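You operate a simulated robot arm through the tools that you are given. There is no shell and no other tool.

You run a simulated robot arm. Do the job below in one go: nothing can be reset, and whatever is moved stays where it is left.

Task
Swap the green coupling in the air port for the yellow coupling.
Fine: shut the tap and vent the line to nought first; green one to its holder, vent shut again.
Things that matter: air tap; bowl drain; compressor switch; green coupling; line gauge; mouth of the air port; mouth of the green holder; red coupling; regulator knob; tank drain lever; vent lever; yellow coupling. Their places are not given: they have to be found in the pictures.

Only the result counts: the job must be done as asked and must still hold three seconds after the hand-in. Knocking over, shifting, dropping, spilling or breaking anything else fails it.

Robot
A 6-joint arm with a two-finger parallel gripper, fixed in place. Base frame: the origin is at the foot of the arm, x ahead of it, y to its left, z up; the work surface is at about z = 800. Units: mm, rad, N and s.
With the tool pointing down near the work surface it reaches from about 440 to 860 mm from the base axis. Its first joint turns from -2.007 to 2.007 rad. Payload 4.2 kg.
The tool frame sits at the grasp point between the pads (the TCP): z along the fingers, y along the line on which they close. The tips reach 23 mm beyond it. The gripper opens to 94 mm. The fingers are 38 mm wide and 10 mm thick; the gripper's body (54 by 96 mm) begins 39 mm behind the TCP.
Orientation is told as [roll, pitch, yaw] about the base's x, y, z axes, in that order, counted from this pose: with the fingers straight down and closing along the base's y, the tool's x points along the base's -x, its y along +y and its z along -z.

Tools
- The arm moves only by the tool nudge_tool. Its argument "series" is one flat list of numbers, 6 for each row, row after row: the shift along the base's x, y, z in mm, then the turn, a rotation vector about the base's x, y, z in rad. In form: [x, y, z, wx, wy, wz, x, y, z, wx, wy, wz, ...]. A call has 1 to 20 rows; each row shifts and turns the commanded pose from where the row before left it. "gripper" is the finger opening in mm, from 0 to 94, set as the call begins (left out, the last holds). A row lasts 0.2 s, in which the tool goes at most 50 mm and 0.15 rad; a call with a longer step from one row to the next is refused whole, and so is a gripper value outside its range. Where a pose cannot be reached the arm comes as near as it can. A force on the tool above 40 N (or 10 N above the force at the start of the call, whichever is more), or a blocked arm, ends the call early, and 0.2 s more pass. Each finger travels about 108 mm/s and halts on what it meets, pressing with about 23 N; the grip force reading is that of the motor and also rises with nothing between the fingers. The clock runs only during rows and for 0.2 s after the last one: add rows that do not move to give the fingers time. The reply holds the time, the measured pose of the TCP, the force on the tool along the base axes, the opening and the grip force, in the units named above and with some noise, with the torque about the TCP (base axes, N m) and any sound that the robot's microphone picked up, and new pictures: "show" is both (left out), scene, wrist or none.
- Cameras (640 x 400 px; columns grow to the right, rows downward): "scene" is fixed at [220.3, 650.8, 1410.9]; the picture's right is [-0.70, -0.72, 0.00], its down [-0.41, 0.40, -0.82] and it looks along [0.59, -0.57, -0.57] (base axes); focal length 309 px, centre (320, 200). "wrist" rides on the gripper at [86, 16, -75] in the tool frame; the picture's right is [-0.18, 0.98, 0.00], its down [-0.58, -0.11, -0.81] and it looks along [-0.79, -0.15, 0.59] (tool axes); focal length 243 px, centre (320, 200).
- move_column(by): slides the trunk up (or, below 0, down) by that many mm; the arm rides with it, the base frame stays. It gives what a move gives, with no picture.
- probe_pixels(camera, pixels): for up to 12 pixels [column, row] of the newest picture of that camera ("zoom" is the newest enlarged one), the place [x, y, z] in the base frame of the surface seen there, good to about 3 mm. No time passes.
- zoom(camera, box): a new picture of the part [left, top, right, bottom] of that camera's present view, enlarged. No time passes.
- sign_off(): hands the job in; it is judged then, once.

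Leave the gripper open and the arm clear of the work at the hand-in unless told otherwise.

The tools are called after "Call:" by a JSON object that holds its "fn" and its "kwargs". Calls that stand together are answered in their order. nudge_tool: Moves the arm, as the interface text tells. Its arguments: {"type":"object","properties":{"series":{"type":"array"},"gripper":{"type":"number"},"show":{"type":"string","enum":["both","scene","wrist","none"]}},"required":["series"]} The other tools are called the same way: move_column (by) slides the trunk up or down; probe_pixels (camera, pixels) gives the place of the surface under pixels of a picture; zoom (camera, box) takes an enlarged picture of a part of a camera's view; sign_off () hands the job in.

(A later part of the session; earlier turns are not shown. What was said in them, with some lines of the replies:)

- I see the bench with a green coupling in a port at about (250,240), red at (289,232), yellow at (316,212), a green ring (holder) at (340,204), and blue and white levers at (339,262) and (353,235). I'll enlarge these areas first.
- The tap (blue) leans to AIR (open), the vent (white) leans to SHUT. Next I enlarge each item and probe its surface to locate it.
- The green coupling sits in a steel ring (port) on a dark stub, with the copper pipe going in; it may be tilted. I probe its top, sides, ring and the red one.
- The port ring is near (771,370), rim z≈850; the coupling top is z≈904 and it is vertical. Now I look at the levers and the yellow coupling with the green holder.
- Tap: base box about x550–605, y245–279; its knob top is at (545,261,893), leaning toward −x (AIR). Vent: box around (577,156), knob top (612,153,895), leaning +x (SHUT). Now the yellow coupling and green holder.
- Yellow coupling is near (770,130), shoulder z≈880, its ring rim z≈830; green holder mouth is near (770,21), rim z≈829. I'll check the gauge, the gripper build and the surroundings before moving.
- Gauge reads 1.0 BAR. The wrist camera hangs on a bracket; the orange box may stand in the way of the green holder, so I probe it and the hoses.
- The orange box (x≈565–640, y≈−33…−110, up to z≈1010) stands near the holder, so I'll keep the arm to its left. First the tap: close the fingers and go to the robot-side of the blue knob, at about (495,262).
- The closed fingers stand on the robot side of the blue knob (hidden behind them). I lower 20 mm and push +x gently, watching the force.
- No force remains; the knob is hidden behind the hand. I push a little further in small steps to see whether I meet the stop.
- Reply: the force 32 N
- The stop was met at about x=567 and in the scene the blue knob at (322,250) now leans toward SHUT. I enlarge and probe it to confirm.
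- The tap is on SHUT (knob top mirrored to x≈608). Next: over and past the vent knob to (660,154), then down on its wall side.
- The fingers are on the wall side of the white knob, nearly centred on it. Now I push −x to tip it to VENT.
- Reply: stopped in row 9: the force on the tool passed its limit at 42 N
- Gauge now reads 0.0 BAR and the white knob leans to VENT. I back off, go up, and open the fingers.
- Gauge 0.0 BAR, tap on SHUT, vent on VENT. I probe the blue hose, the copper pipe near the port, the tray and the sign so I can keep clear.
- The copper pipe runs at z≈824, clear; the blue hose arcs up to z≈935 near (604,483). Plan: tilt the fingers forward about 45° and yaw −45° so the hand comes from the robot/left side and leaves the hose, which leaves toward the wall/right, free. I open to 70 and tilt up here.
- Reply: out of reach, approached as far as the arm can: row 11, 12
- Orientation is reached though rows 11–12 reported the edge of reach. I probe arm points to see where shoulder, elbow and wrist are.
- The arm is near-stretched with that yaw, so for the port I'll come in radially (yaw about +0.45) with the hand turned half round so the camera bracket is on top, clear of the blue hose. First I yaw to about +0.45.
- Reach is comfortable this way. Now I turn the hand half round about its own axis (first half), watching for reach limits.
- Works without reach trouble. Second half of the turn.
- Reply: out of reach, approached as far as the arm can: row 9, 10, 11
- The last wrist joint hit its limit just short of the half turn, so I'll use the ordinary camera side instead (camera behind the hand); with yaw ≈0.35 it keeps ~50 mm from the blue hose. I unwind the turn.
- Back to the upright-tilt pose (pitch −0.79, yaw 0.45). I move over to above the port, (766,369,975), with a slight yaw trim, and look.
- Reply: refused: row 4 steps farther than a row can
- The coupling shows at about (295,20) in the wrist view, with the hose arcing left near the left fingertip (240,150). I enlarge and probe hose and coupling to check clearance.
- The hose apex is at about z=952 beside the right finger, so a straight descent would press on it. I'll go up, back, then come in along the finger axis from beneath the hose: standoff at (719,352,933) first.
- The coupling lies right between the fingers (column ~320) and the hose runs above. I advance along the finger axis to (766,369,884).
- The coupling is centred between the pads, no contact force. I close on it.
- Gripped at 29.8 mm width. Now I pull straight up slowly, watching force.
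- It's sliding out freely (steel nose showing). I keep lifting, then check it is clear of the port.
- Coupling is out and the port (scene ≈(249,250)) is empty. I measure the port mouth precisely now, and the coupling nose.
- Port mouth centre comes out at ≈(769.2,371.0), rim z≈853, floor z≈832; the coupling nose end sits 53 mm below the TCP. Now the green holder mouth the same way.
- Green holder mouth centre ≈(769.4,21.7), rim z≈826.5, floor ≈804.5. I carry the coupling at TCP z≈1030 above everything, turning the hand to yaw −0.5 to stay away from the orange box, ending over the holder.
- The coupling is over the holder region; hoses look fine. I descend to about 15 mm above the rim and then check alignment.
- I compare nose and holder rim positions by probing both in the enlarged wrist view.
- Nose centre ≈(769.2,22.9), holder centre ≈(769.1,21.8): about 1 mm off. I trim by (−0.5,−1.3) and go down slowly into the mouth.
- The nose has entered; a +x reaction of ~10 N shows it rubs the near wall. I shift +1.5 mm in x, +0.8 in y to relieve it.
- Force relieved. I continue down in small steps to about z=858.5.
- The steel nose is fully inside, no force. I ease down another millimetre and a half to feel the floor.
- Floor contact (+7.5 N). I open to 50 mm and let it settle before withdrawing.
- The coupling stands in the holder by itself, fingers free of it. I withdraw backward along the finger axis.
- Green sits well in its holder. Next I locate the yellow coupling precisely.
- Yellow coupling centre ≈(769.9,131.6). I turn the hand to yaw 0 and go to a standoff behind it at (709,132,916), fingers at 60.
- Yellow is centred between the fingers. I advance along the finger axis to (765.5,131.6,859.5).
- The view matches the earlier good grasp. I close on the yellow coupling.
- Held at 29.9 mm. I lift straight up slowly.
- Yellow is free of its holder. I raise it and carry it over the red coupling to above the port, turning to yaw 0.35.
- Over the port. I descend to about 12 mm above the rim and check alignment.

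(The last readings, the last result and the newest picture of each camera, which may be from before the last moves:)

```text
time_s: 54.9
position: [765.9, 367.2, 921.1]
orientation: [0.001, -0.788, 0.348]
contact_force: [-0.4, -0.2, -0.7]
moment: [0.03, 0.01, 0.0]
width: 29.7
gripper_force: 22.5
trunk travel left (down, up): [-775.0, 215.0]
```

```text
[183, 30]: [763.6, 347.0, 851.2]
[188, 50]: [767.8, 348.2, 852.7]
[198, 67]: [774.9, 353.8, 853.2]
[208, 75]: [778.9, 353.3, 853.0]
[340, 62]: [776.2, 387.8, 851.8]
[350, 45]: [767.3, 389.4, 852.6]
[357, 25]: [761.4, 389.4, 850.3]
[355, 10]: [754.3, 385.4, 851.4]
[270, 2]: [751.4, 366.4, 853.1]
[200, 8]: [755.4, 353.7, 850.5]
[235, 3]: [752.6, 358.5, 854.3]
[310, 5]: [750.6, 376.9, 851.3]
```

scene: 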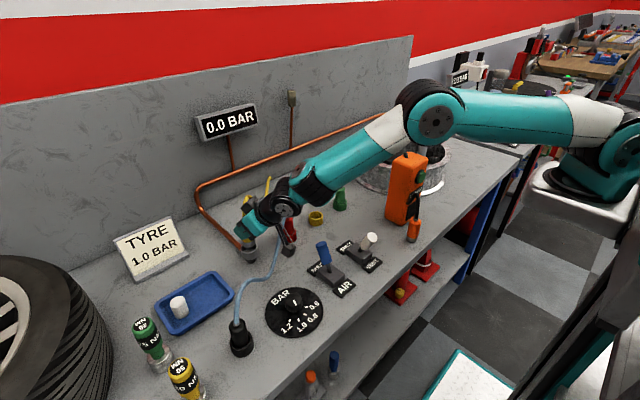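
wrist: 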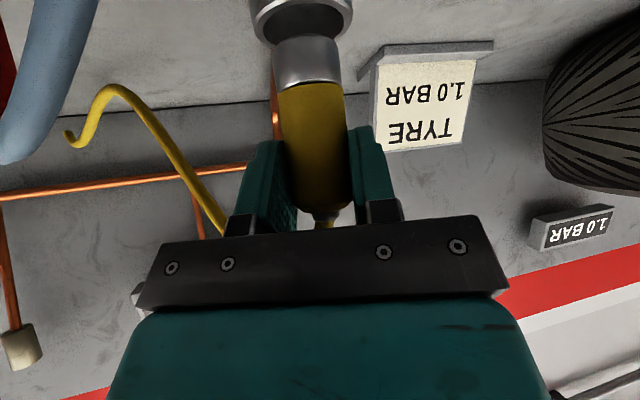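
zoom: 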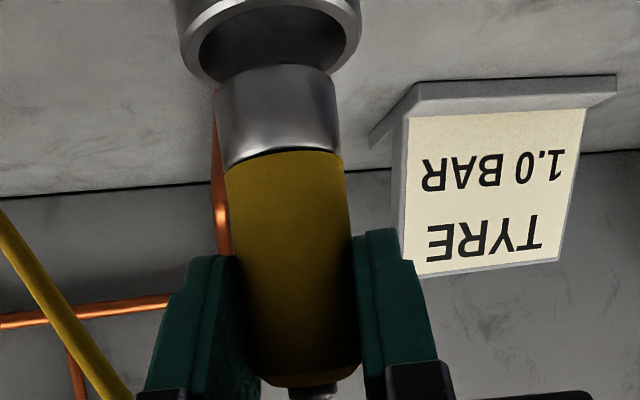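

Nose ≈(770.4,370.2) versus mouth ≈(769.0,370); scene view also shows it about 1–2 mm toward the wall/left. I trim (−1.2,−0.8) and start down slowly.

Call:
{"fn": "nudge_tool", "kwargs": {"series": [-1.2, -0.8, 0, 0, 0, 0, 0, 0, -5, 0, 0, 0, 0, 0, -4, 0, 0, 0, 0, 0, -3, 0, 0, 0, 0, 0, -3, 0, 0, 0, 0, 0, -3, 0, 0, 0, 0, 0, 0, 0, 0, 0], "show": "both"}}

Call:
{"fn": "zoom", "kwargs": {"camera": "scene", "box": [220, 210, 290, 275]}}

Call:
{"fn": "zoom", "kwargs": {"camera": "wrist", "box": [180, 0, 480, 220]}}

```text
time_s: 56.5
position: [763.4, 366.9, 905.4]
orientation: [0.001, -0.789, 0.348]
contact_force: [-0.3, 0.5, -0.5]
moment: [0.01, 0.01, 0.01]
width: 29.9
gripper_force: 23.1
trunk travel left (down, up): [-775.0, 215.0]
```

scene: 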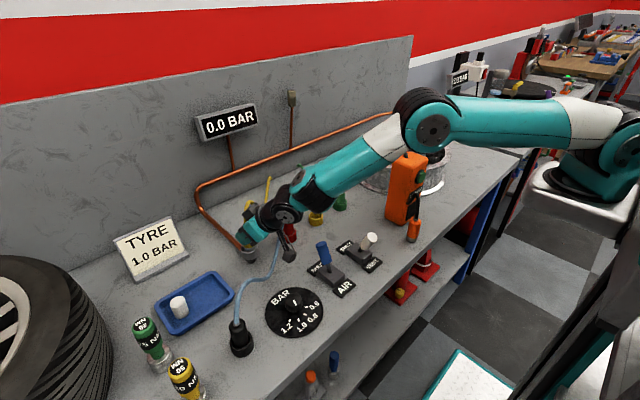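
wrist: 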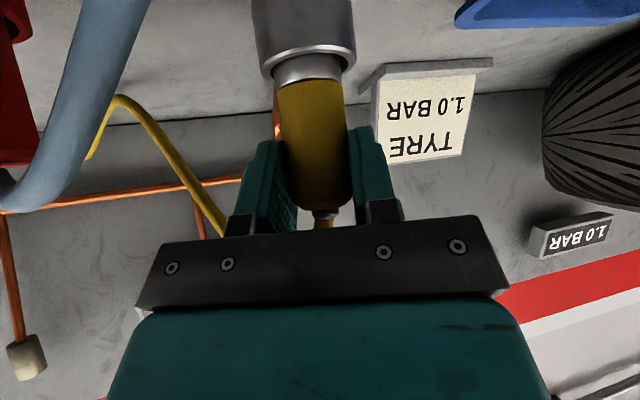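

```text
6.15 times, centred on (255, 242) of scene
```

zoom: 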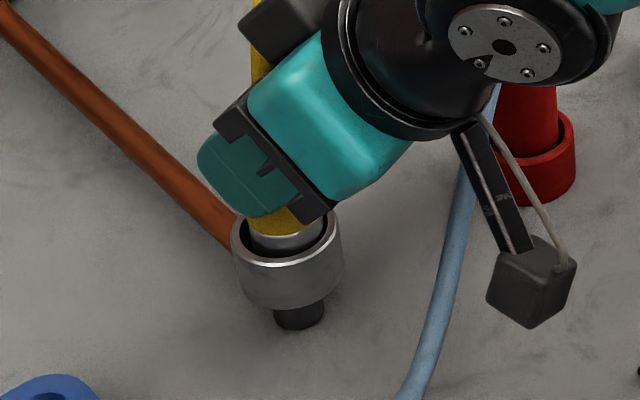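

```text
1.82 times, centred on (330, 110) of wrist
```

zoom: 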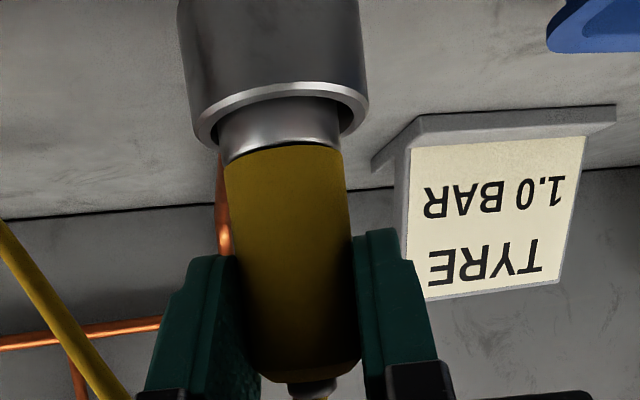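

The nose is inside the mouth and well centred with no side force. I continue down toward the seat (~z 887).

Call:
{"fn": "nudge_tool", "kwargs": {"series": [0, 0, -3, 0, 0, 0, 0, 0, -3, 0, 0, 0, 0, 0, -3, 0, 0, 0, 0, 0, -3, 0, 0, 0, 0, 0, -2, 0, 0, 0, 0, 0, 0, 0, 0, 0], "show": "wrist"}}

Call:
{"fn": "zoom", "kwargs": {"camera": "wrist", "box": [180, 0, 480, 220]}}

```text
time_s: 57.9
position: [763.5, 367.5, 893.8]
orientation: [0.002, -0.791, 0.349]
contact_force: [0.0, -0.7, 6.5]
moment: [-0.17, -0.05, -0.06]
width: 30.2
gripper_force: 23.4
trunk travel left (down, up): [-775.0, 215.0]
```

wrist: 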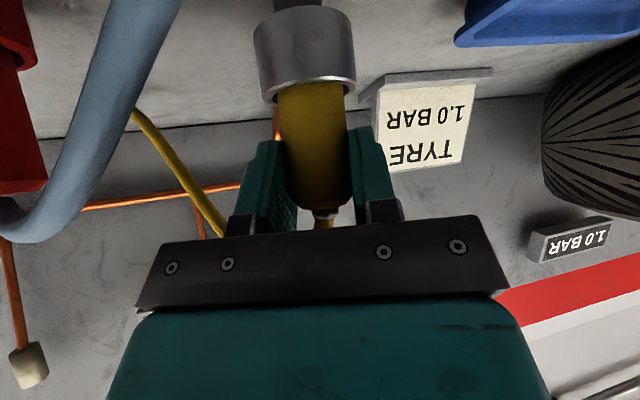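

```text
1.82 times, centred on (330, 110) of wrist
```

zoom: 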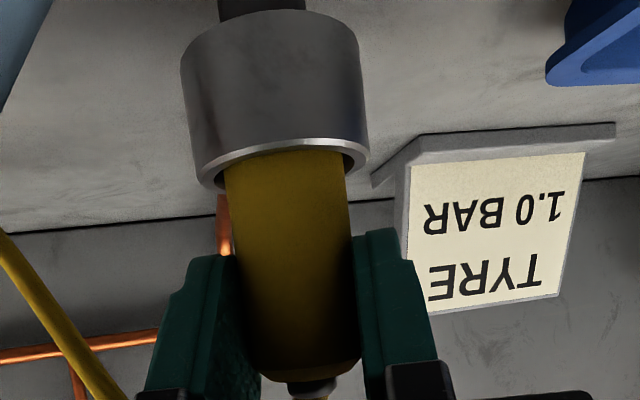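

A small upward force (6.5 N) begins; likely the seal or still a few mm from the seat. I push on in 1–2 mm steps and watch the force.

Call:
{"fn": "nudge_tool", "kwargs": {"series": [0, 0, -1.5, 0, 0, 0, 0, 0, -1.5, 0, 0, 0, 0, 0, 0, 0, 0, 0], "show": "none"}}

```text
time_s: 58.6
position: [764.4, 368.2, 891.6]
orientation: [0.003, -0.797, 0.347]
contact_force: [3.7, -1.1, 21.5]
moment: [-0.27, -0.4, -0.1]
width: 29.9
gripper_force: 23.2
trunk travel left (down, up): [-775.0, 215.0]
```

21 N now. I check how far it is seated by measuring the shoulder height (green seated was z≈904) and the gap at the rim.

Call:
{"fn": "zoom", "kwargs": {"camera": "wrist", "box": [240, 60, 400, 220]}}

Call:
{"fn": "zoom", "kwargs": {"camera": "scene", "box": [230, 215, 280, 265]}}

```text
2.50 times, centred on (320, 140) of wrist
```

zoom: 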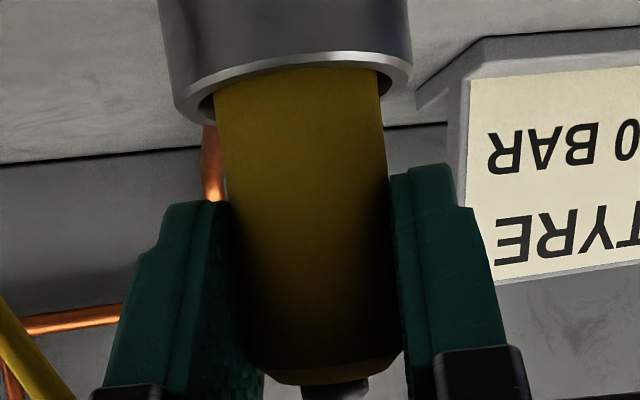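

```text
8.00 times, centred on (255, 240) of scene
```

zoom: 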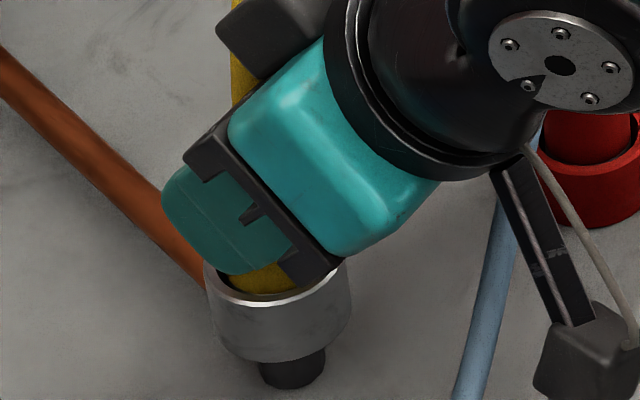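

Call:
{"fn": "probe_pixels", "kwargs": {"camera": "wrist", "pixels": [[312, 203], [320, 204], [330, 203], [338, 202], [320, 208], [330, 208], [325, 216], [300, 86], [315, 84], [330, 84], [320, 92], [310, 92]]}}

```text
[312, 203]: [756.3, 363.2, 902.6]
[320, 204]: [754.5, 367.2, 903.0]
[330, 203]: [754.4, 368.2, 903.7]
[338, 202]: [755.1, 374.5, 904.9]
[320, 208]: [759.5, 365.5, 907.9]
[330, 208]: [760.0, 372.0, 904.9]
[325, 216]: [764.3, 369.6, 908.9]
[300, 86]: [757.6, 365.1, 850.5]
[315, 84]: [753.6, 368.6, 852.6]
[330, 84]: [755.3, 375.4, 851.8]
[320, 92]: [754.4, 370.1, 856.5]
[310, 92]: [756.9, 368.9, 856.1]
```

Shoulder edge is at z≈903–905 and ferrule ≈909, the same as green when seated. One more millimetre of push to confirm it is on the floor.

Call:
{"fn": "nudge_tool", "kwargs": {"series": [0, 0, -1, 0, 0, 0, 0, 0, 0, 0, 0, 0], "show": "none"}}

```text
time_s: 59.2
position: [763.0, 367.3, 888.8]
orientation: [0.0, -0.791, 0.349]
contact_force: [5.9, 3.7, 18.1]
moment: [0.4, -0.17, 0.07]
width: 30.0
gripper_force: 23.7
trunk travel left (down, up): [-775.0, 215.0]
```

z moved down ~2 mm while force dropped slightly; either it slid in further or the pads slipped. I measure the shoulder again.

Call:
{"fn": "nudge_tool", "kwargs": {"series": [0, 0, 0, 0, 0, 0], "show": "wrist"}}

Call:
{"fn": "probe_pixels", "kwargs": {"camera": "wrist", "pixels": [[312, 203], [320, 204], [330, 203], [338, 202], [320, 208], [330, 208], [325, 216], [300, 90], [315, 88], [330, 88], [320, 98], [310, 98]]}}

Call:
{"fn": "zoom", "kwargs": {"camera": "wrist", "box": [240, 60, 400, 220]}}

```text
time_s: 59.6
position: [762.8, 368.8, 887.6]
orientation: [0.0, -0.789, 0.348]
contact_force: [4.2, 0.8, 15.7]
moment: [-0.1, -0.36, -0.05]
width: 29.7
gripper_force: 22.9
trunk travel left (down, up): [-775.0, 215.0]
```

wrist: 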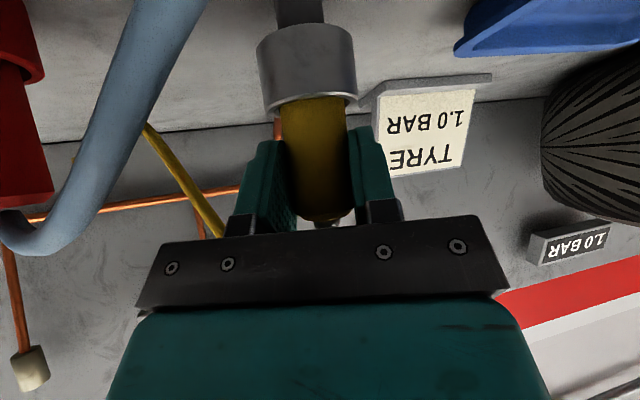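

```text
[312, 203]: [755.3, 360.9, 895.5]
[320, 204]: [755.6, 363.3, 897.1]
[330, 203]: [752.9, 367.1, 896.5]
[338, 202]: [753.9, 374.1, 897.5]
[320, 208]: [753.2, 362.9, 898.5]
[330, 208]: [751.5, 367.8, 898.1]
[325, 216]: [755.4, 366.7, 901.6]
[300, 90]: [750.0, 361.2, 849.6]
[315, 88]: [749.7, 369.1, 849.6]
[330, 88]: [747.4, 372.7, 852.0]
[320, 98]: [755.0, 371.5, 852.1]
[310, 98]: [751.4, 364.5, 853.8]
```

```text
2.50 times, centred on (320, 140) of wrist
```

zoom: 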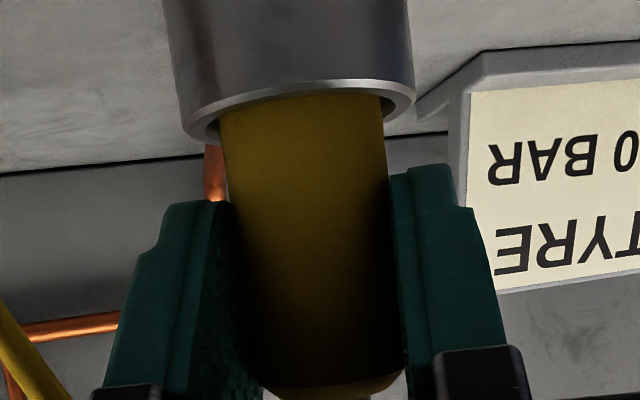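

The pads slipped down the body, so the coupling is on the port floor (blocked at ~20 N). I release: open to 50 and let it settle.

Call:
{"fn": "nudge_tool", "kwargs": {"series": [0, 0, 0.5, 0, 0, 0, 0, 0, 0.5, 0, 0, 0, 0, 0, 0, 0, 0, 0], "gripper": 50, "show": "both"}}

Call:
{"fn": "zoom", "kwargs": {"camera": "wrist", "box": [180, 0, 480, 220]}}

```text
time_s: 60.5
position: [763.3, 367.9, 887.4]
orientation: [-0.001, -0.787, 0.35]
contact_force: [-0.2, 1.0, 0.7]
moment: [-0.01, -0.01, -0.02]
width: 49.9
gripper_force: 0.0
trunk travel left (down, up): [-775.0, 215.0]
```

scene: 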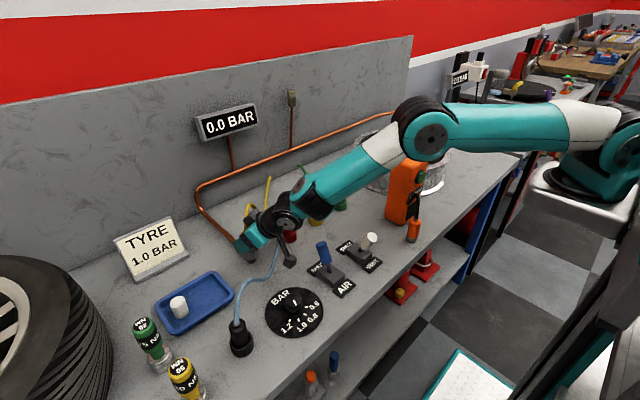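
wrist: 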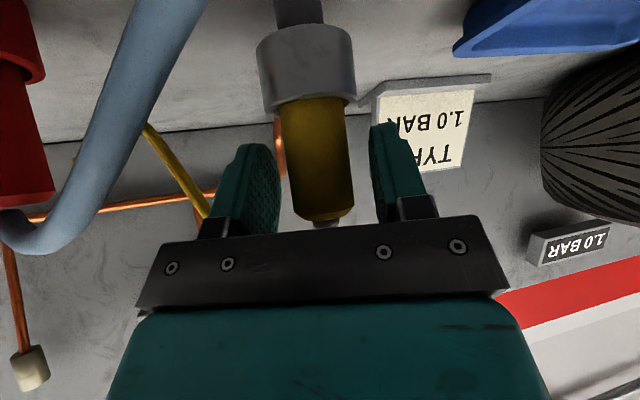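

```text
1.82 times, centred on (330, 110) of wrist
```

zoom: 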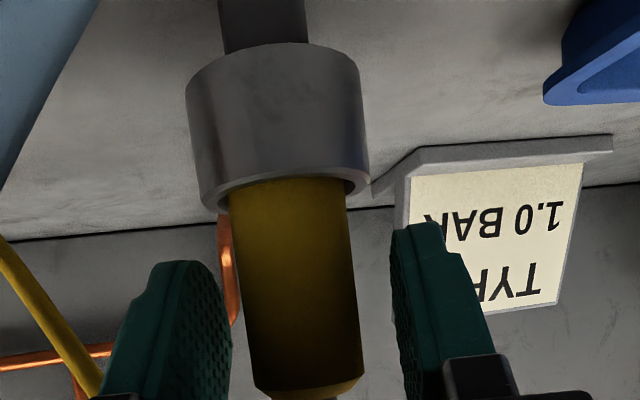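

The yellow coupling stands in the port, fingers free. I withdraw along the finger axis.

Call:
{"fn": "nudge_tool", "kwargs": {"series": [-6.7, -2.4, 7.1, 0, 0, 0, -13.3, -4.8, 14.1, 0, 0, 0, -13.3, -4.8, 14.1, 0, 0, 0, -13.3, -4.8, 14.1, 0, 0, 0, -13.3, -4.8, 14.1, 0, 0, 0, -13.3, -4.8, 20, 0, 0, 0, 0, 0, 40, 0, 0, 0, 0, 0, 0, 0, 0, 0], "show": "both"}}

Call:
{"fn": "zoom", "kwargs": {"camera": "scene", "box": [220, 190, 300, 270]}}

```text
time_s: 62.2
position: [689.1, 341.8, 1012.8]
orientation: [-0.001, -0.789, 0.349]
contact_force: [-0.2, 0.6, 0.2]
moment: [-0.01, -0.03, 0.0]
width: 49.6
gripper_force: 0.0
trunk travel left (down, up): [-775.0, 215.0]
```

scene: 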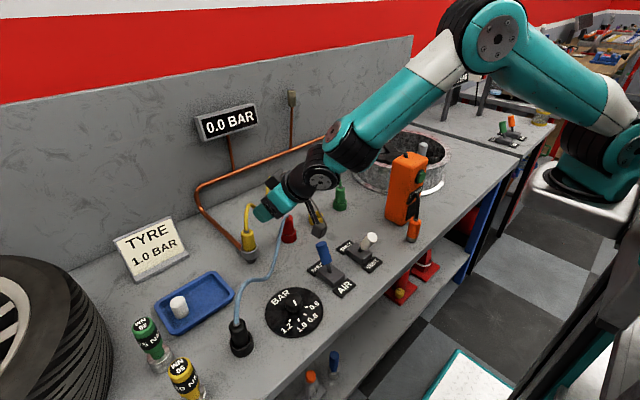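
wrist: 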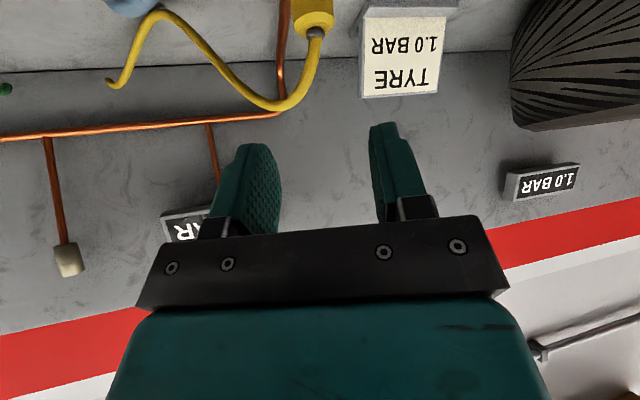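

```text
5.00 times, centred on (260, 230) of scene
```

zoom: 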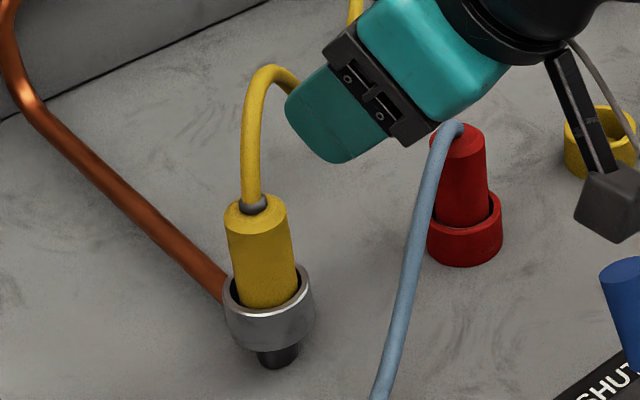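

Yellow sits in the port just as green did. I probe its top height to confirm it is home.

Call:
{"fn": "probe_pixels", "kwargs": {"camera": "zoom", "pixels": [[230, 220], [257, 230], [284, 218], [250, 205], [255, 300], [292, 295], [232, 300], [255, 212]]}}

```text
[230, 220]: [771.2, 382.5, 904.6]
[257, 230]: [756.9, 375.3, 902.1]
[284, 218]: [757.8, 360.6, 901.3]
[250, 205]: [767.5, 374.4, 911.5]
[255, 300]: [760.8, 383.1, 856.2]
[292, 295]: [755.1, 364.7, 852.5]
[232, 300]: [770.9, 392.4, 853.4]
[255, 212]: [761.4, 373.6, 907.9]
```

Heights match (904/903/901, ferrule 911): yellow is home. Now I set the hand upright again and close the fingers, moving up and away.

Call:
{"fn": "nudge_tool", "kwargs": {"series": [0, 0, 10, 0, 0, -0.1163, 0, 0, 10, 0, 0, -0.1163, 0, 0, 10, 0, 0, -0.1163, -5, -5, 10, 0, 0.1315, 0, -5, -5, 0, 0, 0.1315, 0, -5, -5, 0, 0, 0.1315, 0, -5, -5, 0, 0, 0.1315, 0, -5, -5, 0, 0, 0.1315, 0, -5, -5, 0, 0, 0.1315, 0, 0, 0, 0, 0, 0, 0], "gripper": 0, "show": "both"}}

```text
time_s: 64.5
position: [662.1, 309.4, 1053.4]
orientation: [0.0, 0.0, 0.0]
contact_force: [0.1, 0.7, -0.7]
moment: [-0.05, -0.03, 0.01]
width: 0.2
gripper_force: 23.1
trunk travel left (down, up): [-775.0, 215.0]
```

scene: 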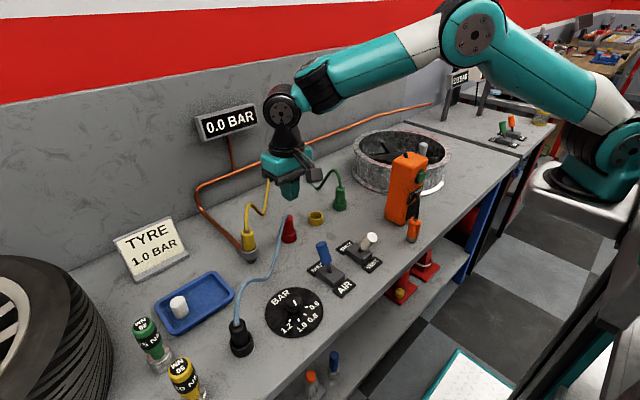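
wrist: 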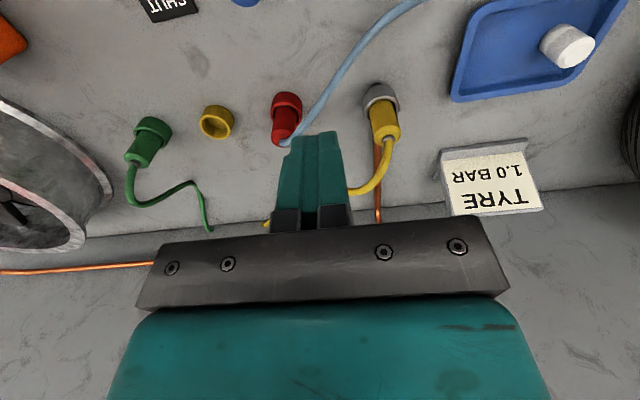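

Upright, fingers closed. I probe the white knob's place, then go to its robot side at (490,155).

Call:
{"fn": "probe_pixels", "kwargs": {"camera": "scene", "pixels": [[372, 238], [368, 241], [375, 239], [364, 248], [322, 245]]}}

Call:
{"fn": "nudge_tool", "kwargs": {"series": [-28.7, -25.7, -8.9, 0, 0, 0, -28.7, -25.7, -8.9, 0, 0, 0, -28.7, -25.7, -8.9, 0, 0, 0, -28.7, -25.7, -8.9, 0, 0, 0, -28.7, -25.7, -8.9, 0, 0, 0, -28.6, -25.7, -8.9, 0, 0, 0, 0, 0, -40, 0, 0, 0, 0, 0, -30, 0, 0, 0, 0, 0, 0, 0, 0, 0], "show": "both"}}

```text
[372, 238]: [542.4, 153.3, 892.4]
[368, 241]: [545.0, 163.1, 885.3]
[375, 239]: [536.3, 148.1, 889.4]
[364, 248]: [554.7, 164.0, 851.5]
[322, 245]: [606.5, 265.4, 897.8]
```

```text
time_s: 66.5
position: [486.5, 159.4, 925.8]
orientation: [0.001, -0.001, -0.002]
contact_force: [-1.0, -0.4, 0.4]
moment: [-0.02, 0.0, 0.01]
width: 0.1
gripper_force: 22.8
trunk travel left (down, up): [-775.0, 215.0]
```

scene: 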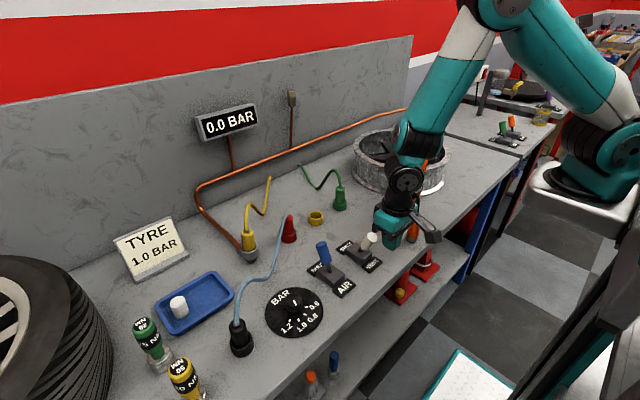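
wrist: 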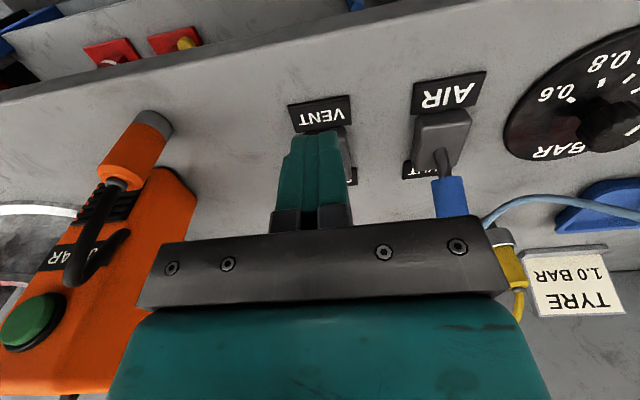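

The fingers are robot-side of the white knob. I shift −3 in y, lower to z≈884 and push +x toward SHUT.

Call:
{"fn": "nudge_tool", "kwargs": {"series": [0, -3, -20, 0, 0, 0, 0, 0, -22, 0, 0, 0, 10, 0, 0, 0, 0, 0, 10, 0, 0, 0, 0, 0, 10, 0, 0, 0, 0, 0, 10, 0, 0, 0, 0, 0, 10, 0, 0, 0, 0, 0, 10, 0, 0, 0, 0, 0, 10, 0, 0, 0, 0, 0, 5, 0, 0, 0, 0, 0], "show": "scene"}}

```text
time_s: 68.7
position: [563.3, 152.5, 885.6]
orientation: [-0.001, -0.002, -0.001]
contact_force: [0.2, -0.2, 0.2]
moment: [0.0, 0.01, -0.02]
width: 0.4
gripper_force: 23.1
trunk travel left (down, up): [-775.0, 215.0]
```

scene: 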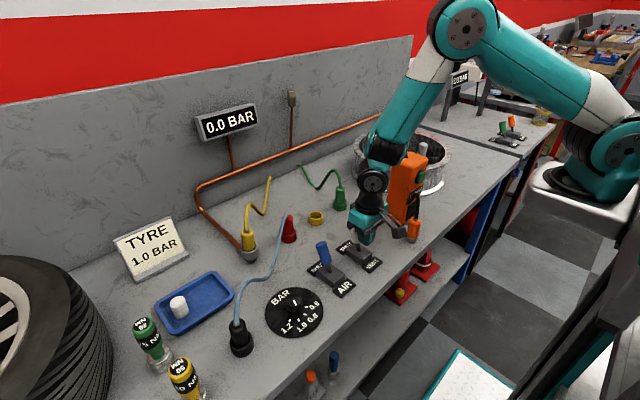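

Knob is hidden behind the hand now; I press a few more millimetres to feel the stop.

Call:
{"fn": "nudge_tool", "kwargs": {"series": [3, 0, 0, 0, 0, 0, 3, 0, 0, 0, 0, 0, 2, 0, 0, 0, 0, 0], "show": "none"}}

```text
time_s: 69.5
position: [568.4, 152.8, 886.7]
orientation: [-0.001, 0.003, 0.002]
contact_force: [-14.9, 0.3, 1.6]
moment: [0.01, 0.4, -0.07]
width: 0.0
gripper_force: 23.4
trunk travel left (down, up): [-775.0, 215.0]
```

The stop is met (−15 N). I back off, rise, and look.

Call:
{"fn": "nudge_tool", "kwargs": {"series": [-15, 0, 0, 0, 0, 0, -40, 0, 0, 0, 0, 0, -15, 0, 30, 0, 0, 0, 0, 0, 50, 0, 0, 0, 0, 0, 50, 0, 0, 0, 0, 0, 50, 0, 0, 0, 0, 0, 40, 0, 0, 0, 0, 0, 0, 0, 0, 0], "show": "both"}}

Call:
{"fn": "zoom", "kwargs": {"camera": "scene", "box": [295, 215, 395, 305]}}

Call:
{"fn": "zoom", "kwargs": {"camera": "scene", "box": [190, 95, 270, 145]}}

Call:
{"fn": "zoom", "kwargs": {"camera": "scene", "box": [220, 160, 380, 270]}}

```text
time_s: 71.2
position: [503.3, 156.7, 1103.9]
orientation: [0.0, -0.001, 0.0]
contact_force: [0.5, 0.2, -0.7]
moment: [0.02, -0.01, 0.04]
width: 0.0
gripper_force: 22.6
trunk travel left (down, up): [-775.0, 215.0]
```

scene: 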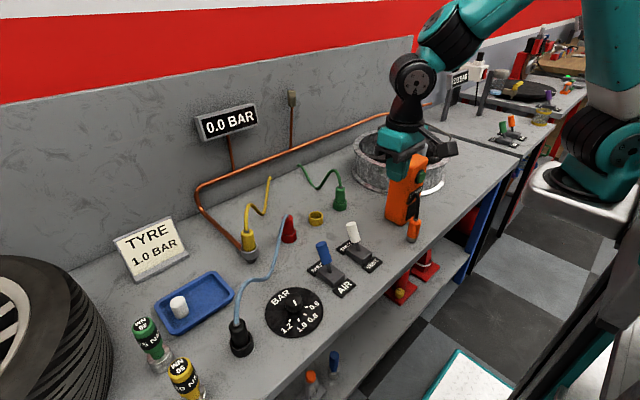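
wrist: 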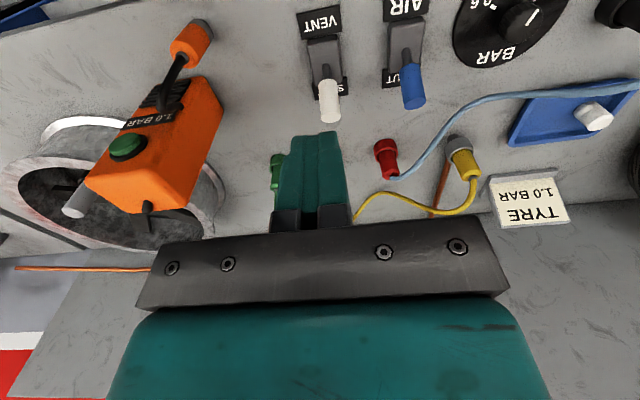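

```text
4.44 times, centred on (345, 260) of scene
```

zoom: 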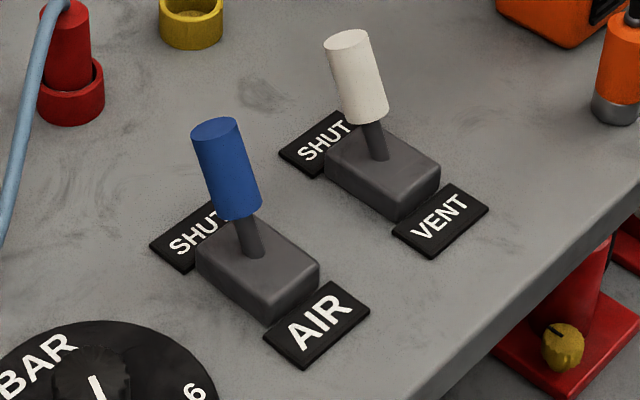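

```text
8.00 times, centred on (230, 120) of scene
```

zoom: 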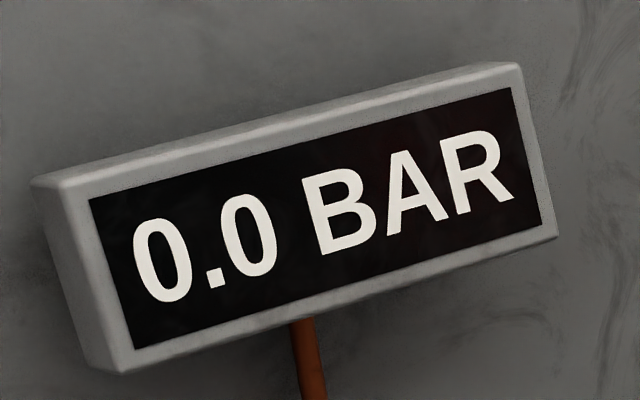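

```text
3.64 times, centred on (300, 215) of scene
```

zoom: 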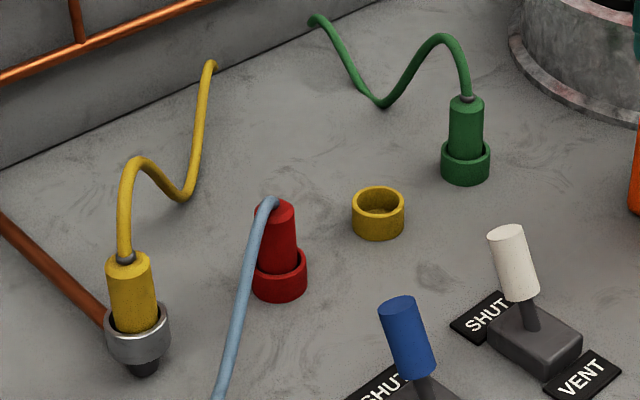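

Both knobs lean to SHUT, gauge 0.0, yellow in the port, green in its holder, red untouched. I check green's height in the holder, and open the gripper with the arm clear.

Call:
{"fn": "probe_pixels", "kwargs": {"camera": "zoom", "pixels": [[452, 105], [467, 110], [480, 103], [467, 96], [466, 150], [467, 160], [118, 270], [132, 277], [150, 265]]}}

Call:
{"fn": "nudge_tool", "kwargs": {"series": [0, 20, 30, 0, 0, 0, 0, 20, 20, 0, 0, 0, 0, 0, 0, 0, 0, 0, 0, 0, 0, 0, 0, 0, 0, 0, 0, 0, 0, 0], "gripper": 94, "show": "scene"}}

```text
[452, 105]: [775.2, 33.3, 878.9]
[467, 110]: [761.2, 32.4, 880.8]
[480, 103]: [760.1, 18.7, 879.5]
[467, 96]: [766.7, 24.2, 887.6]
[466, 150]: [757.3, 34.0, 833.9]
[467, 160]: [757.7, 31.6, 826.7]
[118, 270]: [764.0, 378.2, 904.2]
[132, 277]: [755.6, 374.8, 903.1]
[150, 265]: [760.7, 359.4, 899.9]
```

```text
time_s: 72.5
position: [500.8, 196.3, 1155.6]
orientation: [0.0, 0.001, -0.001]
contact_force: [-0.1, 0.3, -0.3]
moment: [-0.02, 0.02, -0.03]
width: 94.1
gripper_force: 0.1
trunk travel left (down, up): [-775.0, 215.0]
```

scene: 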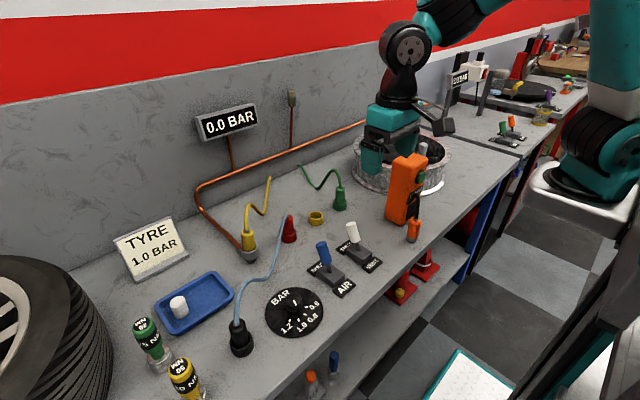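

Green sits at z≈880, the height yellow had in its own holder. Yellow sits at z≈903, the height green had in the port. The tap and vent are both on SHUT, the gauge reads 0.0 BAR, and the gripper is open with the arm clear. I hand the job in.

Call:
{"fn": "sign_off", "kwargs": {}}

```text
The job is handed in.
```

The yellow coupling is now in the air port and the green one is in its holder. I have handed the job in; no verdict came back.

- **Tap and line:** I shut the air tap first and opened the vent. The line gauge read 0.0 BAR before I touched the green coupling.
- **Couplings:** Green stands in its holder at the same height yellow had in its own. Yellow is on the port floor at the same height green had there.
- **Vent and tap at the end:** The vent is shut again, after yellow was in. I left the tap shut, since you did not ask for it to be reopened, so the gauge still reads 0.0 BAR.
- **Rest of the bench:** The red coupling, its blue hose and everything else look as they were. The arm is clear with the gripper open.
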